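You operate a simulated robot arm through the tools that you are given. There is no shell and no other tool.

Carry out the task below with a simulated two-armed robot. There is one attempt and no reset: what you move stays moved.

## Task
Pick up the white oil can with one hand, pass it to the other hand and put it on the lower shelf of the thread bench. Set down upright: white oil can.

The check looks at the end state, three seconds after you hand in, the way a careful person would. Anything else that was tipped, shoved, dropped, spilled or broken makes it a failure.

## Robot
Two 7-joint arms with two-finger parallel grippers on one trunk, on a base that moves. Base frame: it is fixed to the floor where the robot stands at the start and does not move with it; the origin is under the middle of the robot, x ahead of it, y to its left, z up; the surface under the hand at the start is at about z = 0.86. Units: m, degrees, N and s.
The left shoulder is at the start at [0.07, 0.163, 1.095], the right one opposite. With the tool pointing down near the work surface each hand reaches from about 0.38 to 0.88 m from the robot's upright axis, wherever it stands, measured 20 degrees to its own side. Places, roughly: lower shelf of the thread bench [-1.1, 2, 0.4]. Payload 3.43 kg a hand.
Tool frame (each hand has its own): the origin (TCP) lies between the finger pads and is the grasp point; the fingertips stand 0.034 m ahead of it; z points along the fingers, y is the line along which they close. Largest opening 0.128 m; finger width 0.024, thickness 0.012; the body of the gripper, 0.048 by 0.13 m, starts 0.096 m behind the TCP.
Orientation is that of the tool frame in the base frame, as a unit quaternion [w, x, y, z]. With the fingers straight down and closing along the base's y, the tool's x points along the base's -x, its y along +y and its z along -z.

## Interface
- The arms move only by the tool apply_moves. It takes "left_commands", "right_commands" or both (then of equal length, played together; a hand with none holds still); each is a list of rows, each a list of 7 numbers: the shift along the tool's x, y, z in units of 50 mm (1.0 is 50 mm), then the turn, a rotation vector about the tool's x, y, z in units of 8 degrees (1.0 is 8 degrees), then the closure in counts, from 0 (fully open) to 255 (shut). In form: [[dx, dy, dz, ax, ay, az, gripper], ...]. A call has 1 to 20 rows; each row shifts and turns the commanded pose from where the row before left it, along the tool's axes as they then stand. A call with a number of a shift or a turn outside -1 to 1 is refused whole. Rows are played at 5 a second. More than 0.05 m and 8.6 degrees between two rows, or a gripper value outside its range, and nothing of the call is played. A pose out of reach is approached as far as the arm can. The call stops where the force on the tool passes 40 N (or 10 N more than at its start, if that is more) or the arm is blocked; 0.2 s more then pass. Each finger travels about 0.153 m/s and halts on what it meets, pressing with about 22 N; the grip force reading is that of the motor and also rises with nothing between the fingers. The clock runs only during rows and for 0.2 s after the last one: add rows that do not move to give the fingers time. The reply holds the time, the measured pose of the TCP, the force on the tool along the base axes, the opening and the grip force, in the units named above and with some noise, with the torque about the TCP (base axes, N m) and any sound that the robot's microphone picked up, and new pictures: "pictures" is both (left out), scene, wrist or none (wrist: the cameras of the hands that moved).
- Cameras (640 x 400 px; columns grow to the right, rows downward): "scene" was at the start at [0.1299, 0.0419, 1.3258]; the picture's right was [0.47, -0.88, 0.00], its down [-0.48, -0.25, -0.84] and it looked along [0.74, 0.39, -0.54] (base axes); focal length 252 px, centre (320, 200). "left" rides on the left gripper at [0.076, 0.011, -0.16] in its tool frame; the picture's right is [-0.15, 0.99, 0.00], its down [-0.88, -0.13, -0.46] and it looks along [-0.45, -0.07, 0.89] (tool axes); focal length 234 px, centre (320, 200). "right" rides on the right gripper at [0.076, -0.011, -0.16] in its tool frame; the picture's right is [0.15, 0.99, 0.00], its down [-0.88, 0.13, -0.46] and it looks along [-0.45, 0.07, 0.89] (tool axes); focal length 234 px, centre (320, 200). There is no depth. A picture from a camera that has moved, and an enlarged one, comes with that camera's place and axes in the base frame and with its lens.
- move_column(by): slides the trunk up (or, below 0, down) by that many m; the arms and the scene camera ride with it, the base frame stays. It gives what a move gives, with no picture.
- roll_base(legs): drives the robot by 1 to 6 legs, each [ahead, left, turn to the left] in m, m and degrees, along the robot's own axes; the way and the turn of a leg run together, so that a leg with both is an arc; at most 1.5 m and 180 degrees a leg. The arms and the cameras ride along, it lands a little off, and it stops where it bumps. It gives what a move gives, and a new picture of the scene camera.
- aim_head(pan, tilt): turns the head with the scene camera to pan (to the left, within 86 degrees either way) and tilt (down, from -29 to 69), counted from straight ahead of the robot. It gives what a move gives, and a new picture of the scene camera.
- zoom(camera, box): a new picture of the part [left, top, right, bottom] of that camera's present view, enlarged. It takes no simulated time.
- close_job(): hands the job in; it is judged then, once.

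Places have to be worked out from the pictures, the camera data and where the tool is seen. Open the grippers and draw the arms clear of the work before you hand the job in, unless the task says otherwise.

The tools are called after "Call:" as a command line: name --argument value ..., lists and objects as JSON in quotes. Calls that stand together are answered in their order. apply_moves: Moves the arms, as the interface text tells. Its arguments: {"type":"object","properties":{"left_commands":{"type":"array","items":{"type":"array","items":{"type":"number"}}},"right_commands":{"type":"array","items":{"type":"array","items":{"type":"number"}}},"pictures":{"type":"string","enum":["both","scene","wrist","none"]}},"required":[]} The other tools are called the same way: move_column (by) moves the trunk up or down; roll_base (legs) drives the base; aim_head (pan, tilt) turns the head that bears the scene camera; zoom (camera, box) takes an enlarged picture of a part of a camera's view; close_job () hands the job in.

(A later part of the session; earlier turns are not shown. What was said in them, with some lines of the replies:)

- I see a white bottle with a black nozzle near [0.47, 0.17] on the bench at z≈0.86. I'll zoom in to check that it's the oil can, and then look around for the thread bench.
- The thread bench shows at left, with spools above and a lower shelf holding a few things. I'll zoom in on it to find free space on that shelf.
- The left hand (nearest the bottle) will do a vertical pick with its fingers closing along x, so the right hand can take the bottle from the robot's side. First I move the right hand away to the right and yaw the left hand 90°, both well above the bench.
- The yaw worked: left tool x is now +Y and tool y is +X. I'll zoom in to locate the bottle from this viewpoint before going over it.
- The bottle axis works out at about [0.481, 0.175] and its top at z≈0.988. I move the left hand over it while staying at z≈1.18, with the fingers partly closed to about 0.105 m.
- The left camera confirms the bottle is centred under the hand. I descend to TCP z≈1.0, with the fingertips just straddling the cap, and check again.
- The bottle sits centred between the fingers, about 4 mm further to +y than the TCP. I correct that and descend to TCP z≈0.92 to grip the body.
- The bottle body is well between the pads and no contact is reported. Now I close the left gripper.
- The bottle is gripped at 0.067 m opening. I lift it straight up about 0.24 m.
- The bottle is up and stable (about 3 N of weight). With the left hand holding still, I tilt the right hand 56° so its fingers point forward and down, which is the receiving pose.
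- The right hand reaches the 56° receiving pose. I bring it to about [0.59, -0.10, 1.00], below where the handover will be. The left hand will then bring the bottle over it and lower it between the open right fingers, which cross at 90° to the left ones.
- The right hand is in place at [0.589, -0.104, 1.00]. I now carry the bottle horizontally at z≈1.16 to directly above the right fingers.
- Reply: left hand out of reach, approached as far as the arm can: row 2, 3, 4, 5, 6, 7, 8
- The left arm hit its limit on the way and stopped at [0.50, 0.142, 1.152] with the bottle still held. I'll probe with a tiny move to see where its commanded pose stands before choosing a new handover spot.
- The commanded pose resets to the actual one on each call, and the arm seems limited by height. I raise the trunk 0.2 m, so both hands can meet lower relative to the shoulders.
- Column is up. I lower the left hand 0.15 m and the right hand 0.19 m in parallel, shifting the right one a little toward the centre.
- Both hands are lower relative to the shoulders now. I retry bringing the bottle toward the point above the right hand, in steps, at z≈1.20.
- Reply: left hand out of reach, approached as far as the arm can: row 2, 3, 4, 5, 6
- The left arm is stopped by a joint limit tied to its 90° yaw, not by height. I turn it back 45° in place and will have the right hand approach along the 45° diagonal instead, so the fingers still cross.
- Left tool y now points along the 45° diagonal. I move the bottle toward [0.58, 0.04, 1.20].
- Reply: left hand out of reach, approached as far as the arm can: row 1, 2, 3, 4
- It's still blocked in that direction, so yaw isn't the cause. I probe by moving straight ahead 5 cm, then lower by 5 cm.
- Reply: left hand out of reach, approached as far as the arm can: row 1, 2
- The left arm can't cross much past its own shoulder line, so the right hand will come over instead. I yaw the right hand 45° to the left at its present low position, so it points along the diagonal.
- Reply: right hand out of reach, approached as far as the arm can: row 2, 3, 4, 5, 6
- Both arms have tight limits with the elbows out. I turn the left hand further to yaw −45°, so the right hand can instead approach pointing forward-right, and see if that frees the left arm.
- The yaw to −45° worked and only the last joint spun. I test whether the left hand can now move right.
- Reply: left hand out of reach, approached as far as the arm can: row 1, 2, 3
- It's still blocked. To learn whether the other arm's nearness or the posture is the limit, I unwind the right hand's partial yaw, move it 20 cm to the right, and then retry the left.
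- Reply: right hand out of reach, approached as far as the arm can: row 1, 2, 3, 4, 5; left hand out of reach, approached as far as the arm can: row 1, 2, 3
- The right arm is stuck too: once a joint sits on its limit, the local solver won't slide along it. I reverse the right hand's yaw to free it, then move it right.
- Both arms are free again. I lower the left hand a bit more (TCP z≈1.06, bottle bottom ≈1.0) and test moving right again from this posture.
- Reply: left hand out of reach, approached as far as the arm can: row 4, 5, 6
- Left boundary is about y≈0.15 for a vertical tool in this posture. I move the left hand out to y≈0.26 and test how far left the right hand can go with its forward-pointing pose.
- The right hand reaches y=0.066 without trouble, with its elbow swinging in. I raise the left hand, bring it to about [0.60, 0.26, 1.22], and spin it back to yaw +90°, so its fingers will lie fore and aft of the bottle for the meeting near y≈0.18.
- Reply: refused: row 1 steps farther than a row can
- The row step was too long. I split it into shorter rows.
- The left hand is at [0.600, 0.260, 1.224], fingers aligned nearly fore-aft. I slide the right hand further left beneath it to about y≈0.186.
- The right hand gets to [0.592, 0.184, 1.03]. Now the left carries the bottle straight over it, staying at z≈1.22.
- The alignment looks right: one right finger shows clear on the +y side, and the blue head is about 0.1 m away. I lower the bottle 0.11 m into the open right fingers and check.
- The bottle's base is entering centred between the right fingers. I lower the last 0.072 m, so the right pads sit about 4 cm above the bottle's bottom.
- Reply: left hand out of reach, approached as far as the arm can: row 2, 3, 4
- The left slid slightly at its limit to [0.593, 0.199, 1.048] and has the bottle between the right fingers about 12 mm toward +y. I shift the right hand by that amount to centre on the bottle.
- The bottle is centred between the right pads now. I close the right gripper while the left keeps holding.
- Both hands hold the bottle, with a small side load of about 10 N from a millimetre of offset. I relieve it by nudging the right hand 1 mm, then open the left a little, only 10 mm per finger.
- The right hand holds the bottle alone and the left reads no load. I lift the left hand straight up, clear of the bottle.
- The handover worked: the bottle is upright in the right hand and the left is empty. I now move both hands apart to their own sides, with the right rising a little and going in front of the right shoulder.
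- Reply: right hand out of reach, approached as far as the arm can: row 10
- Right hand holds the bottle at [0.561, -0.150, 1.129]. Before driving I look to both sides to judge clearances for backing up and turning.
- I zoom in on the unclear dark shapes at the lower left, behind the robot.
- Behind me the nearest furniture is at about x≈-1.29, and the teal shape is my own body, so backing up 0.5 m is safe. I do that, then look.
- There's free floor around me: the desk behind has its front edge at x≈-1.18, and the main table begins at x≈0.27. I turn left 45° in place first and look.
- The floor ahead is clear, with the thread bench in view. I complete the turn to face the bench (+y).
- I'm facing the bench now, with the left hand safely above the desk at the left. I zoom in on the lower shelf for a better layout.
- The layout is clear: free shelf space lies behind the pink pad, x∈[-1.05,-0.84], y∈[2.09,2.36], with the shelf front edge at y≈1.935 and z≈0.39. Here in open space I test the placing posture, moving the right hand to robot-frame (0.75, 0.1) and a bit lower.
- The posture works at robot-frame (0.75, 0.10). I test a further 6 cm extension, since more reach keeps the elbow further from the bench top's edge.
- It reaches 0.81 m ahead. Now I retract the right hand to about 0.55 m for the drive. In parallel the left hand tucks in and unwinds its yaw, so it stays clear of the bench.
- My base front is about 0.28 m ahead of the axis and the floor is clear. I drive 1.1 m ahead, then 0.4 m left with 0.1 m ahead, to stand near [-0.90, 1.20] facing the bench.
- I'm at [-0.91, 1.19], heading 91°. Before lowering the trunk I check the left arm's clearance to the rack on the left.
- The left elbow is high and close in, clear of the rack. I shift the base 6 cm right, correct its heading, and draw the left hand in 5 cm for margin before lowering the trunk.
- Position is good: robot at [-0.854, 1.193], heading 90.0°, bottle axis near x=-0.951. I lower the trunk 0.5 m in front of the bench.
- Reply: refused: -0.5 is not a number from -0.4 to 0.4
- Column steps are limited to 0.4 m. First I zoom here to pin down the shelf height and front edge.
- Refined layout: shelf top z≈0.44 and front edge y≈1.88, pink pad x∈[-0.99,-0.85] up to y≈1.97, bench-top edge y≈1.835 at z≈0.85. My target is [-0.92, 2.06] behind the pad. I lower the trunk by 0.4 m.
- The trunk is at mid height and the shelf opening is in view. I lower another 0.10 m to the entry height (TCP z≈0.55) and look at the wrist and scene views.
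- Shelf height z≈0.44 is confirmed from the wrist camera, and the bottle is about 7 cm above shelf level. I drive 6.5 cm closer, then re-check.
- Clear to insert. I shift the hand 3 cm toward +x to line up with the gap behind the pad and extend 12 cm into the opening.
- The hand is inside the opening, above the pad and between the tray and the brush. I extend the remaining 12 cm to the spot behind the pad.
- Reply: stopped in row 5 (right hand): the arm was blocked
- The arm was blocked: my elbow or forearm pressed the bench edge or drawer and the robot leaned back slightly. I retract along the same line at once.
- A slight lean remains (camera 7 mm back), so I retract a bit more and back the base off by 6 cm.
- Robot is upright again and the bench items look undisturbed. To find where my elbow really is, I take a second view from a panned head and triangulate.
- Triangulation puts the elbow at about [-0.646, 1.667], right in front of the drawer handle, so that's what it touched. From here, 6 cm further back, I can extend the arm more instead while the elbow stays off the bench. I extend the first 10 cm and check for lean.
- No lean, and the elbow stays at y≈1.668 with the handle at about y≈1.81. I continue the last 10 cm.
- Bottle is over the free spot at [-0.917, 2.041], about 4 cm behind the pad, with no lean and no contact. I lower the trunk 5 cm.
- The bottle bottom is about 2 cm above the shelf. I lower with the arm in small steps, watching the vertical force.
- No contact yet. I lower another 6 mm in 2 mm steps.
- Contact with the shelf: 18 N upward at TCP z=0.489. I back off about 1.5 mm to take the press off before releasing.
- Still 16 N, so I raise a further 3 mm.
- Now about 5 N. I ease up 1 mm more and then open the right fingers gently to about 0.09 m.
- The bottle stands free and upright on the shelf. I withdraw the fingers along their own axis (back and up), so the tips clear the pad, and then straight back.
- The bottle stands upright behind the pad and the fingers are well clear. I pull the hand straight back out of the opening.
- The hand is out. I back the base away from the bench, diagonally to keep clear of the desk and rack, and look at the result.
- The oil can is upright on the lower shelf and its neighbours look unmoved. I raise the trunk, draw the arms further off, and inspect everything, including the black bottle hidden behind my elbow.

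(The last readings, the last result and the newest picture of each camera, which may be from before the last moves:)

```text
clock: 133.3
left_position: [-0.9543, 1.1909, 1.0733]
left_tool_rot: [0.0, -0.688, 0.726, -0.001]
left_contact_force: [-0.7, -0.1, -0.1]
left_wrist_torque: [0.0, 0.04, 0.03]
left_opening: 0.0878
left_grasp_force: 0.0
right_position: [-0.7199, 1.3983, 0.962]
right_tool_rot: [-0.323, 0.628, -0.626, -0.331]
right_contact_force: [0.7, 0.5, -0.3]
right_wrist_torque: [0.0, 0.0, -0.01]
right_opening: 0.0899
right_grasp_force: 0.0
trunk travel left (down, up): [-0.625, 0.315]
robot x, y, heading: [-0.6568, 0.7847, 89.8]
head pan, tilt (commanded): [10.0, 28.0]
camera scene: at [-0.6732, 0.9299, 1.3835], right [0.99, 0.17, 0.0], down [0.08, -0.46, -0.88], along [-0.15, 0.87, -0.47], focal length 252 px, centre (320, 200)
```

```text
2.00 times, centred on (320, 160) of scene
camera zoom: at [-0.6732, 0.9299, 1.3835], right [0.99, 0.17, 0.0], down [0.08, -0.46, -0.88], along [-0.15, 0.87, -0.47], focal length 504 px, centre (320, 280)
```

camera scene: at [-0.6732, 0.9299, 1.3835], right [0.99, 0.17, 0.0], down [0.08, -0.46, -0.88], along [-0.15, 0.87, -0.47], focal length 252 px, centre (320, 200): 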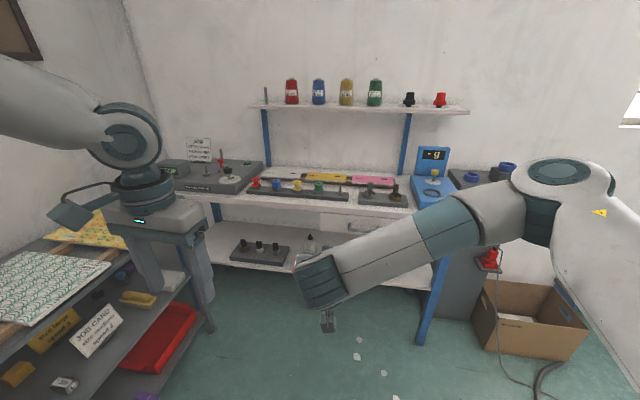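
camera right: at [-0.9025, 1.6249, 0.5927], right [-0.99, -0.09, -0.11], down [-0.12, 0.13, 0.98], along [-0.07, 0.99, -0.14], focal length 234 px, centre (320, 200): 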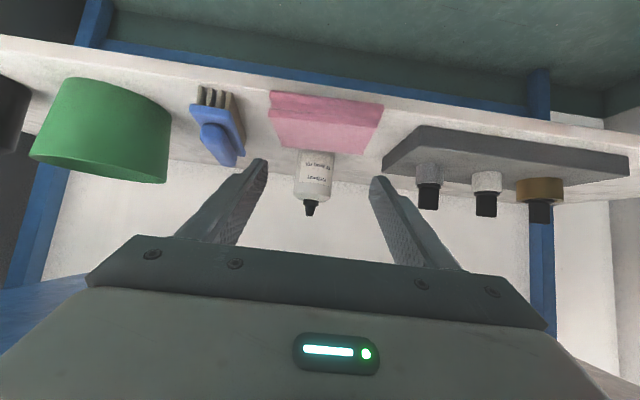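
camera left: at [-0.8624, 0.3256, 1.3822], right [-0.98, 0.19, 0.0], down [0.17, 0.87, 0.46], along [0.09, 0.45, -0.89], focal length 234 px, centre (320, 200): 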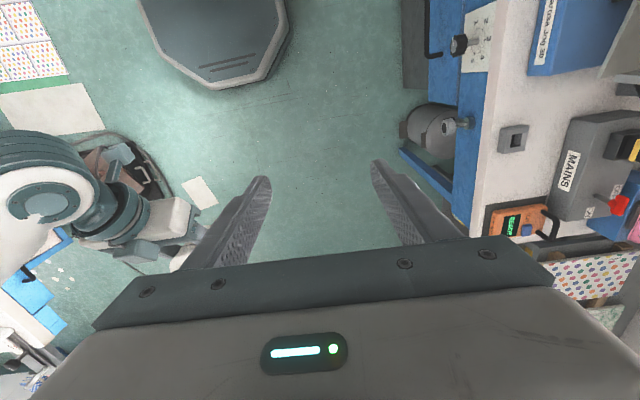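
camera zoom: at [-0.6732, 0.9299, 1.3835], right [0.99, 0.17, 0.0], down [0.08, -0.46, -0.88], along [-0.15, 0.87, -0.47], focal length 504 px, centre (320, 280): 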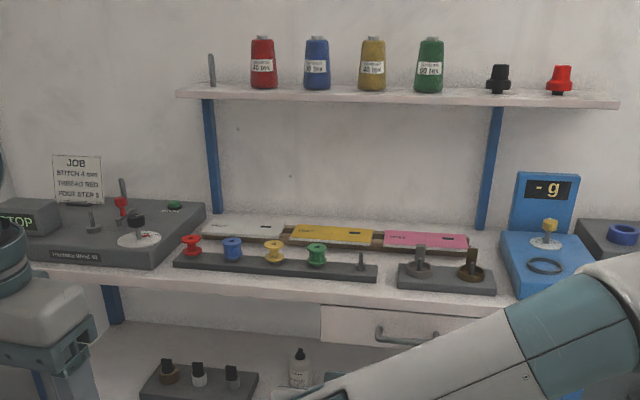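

Everything on the bench is in place and the can stands upright. I open both grippers fully in free space and take a final look at the shelf and toward the main table.

Call:
apply_moves --left_commands '[[0, 0, 0, 0, 0, 0, 40], [0, 0, 0, 0, 0, 0, 0], [0, 0, 0, 0, 0, 0, 0]]' --right_commands '[[0, 0, 0, 0, 0, 0, 40], [0, 0, 0, 0, 0, 0, 0], [0, 0, 0, 0, 0, 0, 0]]' --pictures "none"

Call:
aim_head --pan -75 --tilt 25

Call:
roll_base --legs '[[0, 0, -20]]'

Call:
aim_head --pan 35 --tilt 28

Call:
zoom --camera "scene" --box '[160, 100, 480, 300]'

```text
clock: 134.1
left_position: [-0.9545, 1.1903, 1.0731]
left_tool_rot: [0.0, -0.687, 0.726, 0.001]
left_contact_force: [-0.1, 0.2, -0.4]
left_wrist_torque: [0.0, 0.02, -0.05]
left_opening: 0.1279
left_grasp_force: 0.0
right_position: [-0.7212, 1.3992, 0.963]
right_tool_rot: [-0.322, 0.628, -0.627, -0.33]
right_contact_force: [-0.7, -0.3, -0.7]
right_wrist_torque: [-0.02, 0.0, 0.02]
right_opening: 0.1278
right_grasp_force: 0.0
trunk travel left (down, up): [-0.625, 0.315]
robot x, y, heading: [-0.6562, 0.7846, 89.6]
head pan, tilt (commanded): [10.0, 28.0]
```

```text
clock: 135.7
left_position: [-0.9549, 1.1905, 1.0722]
left_tool_rot: [0.001, -0.687, 0.726, 0.0]
left_contact_force: [0.4, -0.4, -0.8]
left_wrist_torque: [0.01, 0.02, 0.03]
left_opening: 0.1281
left_grasp_force: 0.2
right_position: [-0.7215, 1.3987, 0.9629]
right_tool_rot: [-0.322, 0.627, -0.627, -0.331]
right_contact_force: [-0.1, 0.3, 0.3]
right_wrist_torque: [-0.04, 0.05, 0.0]
right_opening: 0.1281
right_grasp_force: 0.1
trunk travel left (down, up): [-0.625, 0.315]
robot x, y, heading: [-0.6557, 0.7893, 89.8]
head pan, tilt (commanded): [-75.0, 25.0]
camera scene: at [-0.5688, 0.8634, 1.3884], right [0.25, -0.97, 0.0], down [-0.41, -0.11, -0.91], along [0.88, 0.23, -0.42], focal length 252 px, centre (320, 200)
```

scene: 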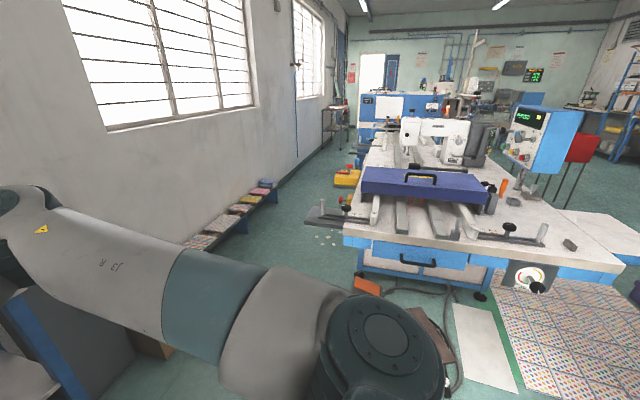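

```text
clock: 137.2
left_position: [-0.7995, 1.268, 1.0732]
left_tool_rot: [0.0, -0.549, 0.836, 0.001]
left_contact_force: [-0.4, -0.4, 0.1]
left_wrist_torque: [0.0, -0.02, 0.02]
left_opening: 0.1281
left_grasp_force: 0.0
right_position: [-0.5083, 1.3816, 0.9627]
right_tool_rot: [0.375, -0.509, 0.726, 0.27]
right_contact_force: [0.3, -0.7, 0.0]
right_wrist_torque: [-0.01, 0.05, 0.0]
right_opening: 0.1282
right_grasp_force: 0.1
trunk travel left (down, up): [-0.625, 0.315]
robot x, y, heading: [-0.6582, 0.7898, 69.6]
head pan, tilt (commanded): [-75.0, 25.0]
camera scene: at [-0.5489, 0.8283, 1.3884], right [-0.09, -1.0, 0.0], down [-0.42, 0.04, -0.91], along [0.9, -0.08, -0.42], focal length 252 px, centre (320, 200)
```

scene: 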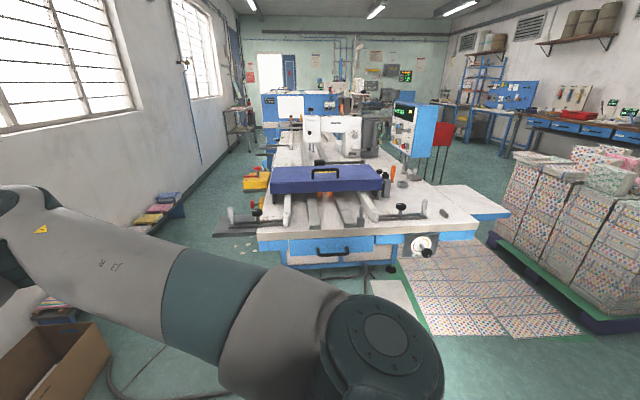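

```text
clock: 139.1
left_position: [-0.7992, 1.2685, 1.073]
left_tool_rot: [0.0, -0.55, 0.835, -0.001]
left_contact_force: [-0.1, 1.0, 0.7]
left_wrist_torque: [0.02, 0.01, -0.01]
left_opening: 0.1282
left_grasp_force: 0.1
right_position: [-0.5081, 1.3829, 0.9622]
right_tool_rot: [0.374, -0.509, 0.726, 0.27]
right_contact_force: [0.2, 1.1, 0.8]
right_wrist_torque: [-0.01, 0.03, 0.01]
right_opening: 0.1283
right_grasp_force: 0.1
trunk travel left (down, up): [-0.625, 0.315]
robot x, y, heading: [-0.6625, 0.7884, 69.4]
head pan, tilt (commanded): [35.0, 28.0]
camera scene: at [-0.6638, 0.9251, 1.3836], right [0.97, 0.25, 0.0], down [0.12, -0.45, -0.88], along [-0.22, 0.85, -0.47], focal length 252 px, centre (320, 200)
```

scene: 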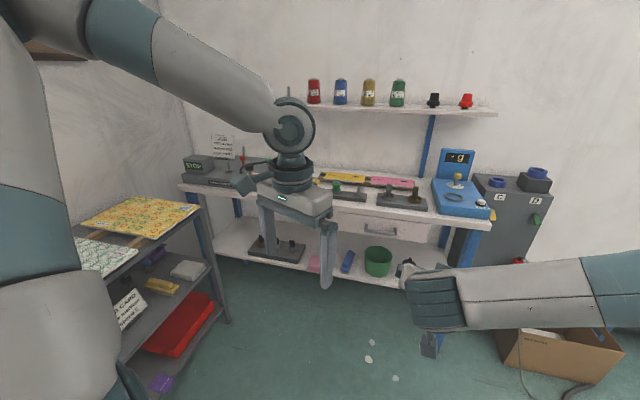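

```text
2.00 times, centred on (320, 200) of scene
camera zoom: at [-0.6638, 0.9251, 1.3836], right [0.97, 0.25, 0.0], down [0.12, -0.45, -0.88], along [-0.22, 0.85, -0.47], focal length 504 px, centre (320, 200)
```

zoom: 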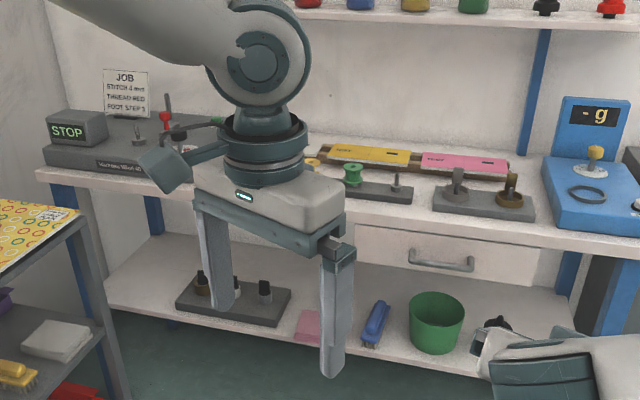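

The last clear views after release showed the oil can upright on the lower shelf, with the tray, pad, brush, cup and black bottle all undisturbed. The main table looks as it was, the grippers are open and the arms are clear. I hand the job in.

Call:
close_job

```text
The job is handed in.
```

The white oil can is standing upright on the lower shelf of the thread bench, behind the pink pad. I picked it up with the left hand and passed it directly to the right hand, which set it down. Then I handed the job in.

**One bump:** on the first try at reaching into the shelf, my right elbow pressed against the bench front, probably the drawer handle. The robot leaned back slightly, so I pulled out, moved back about 6 cm and reached in again without contact. In the views I took afterwards, nothing on the bench or shelf looked tipped or moved.

**Final state:** both grippers are fully open and the arms are clear of the bench. In the very last picture my left hand hid the can, so the upright check rests on the views taken just after I let go of it and backed away.
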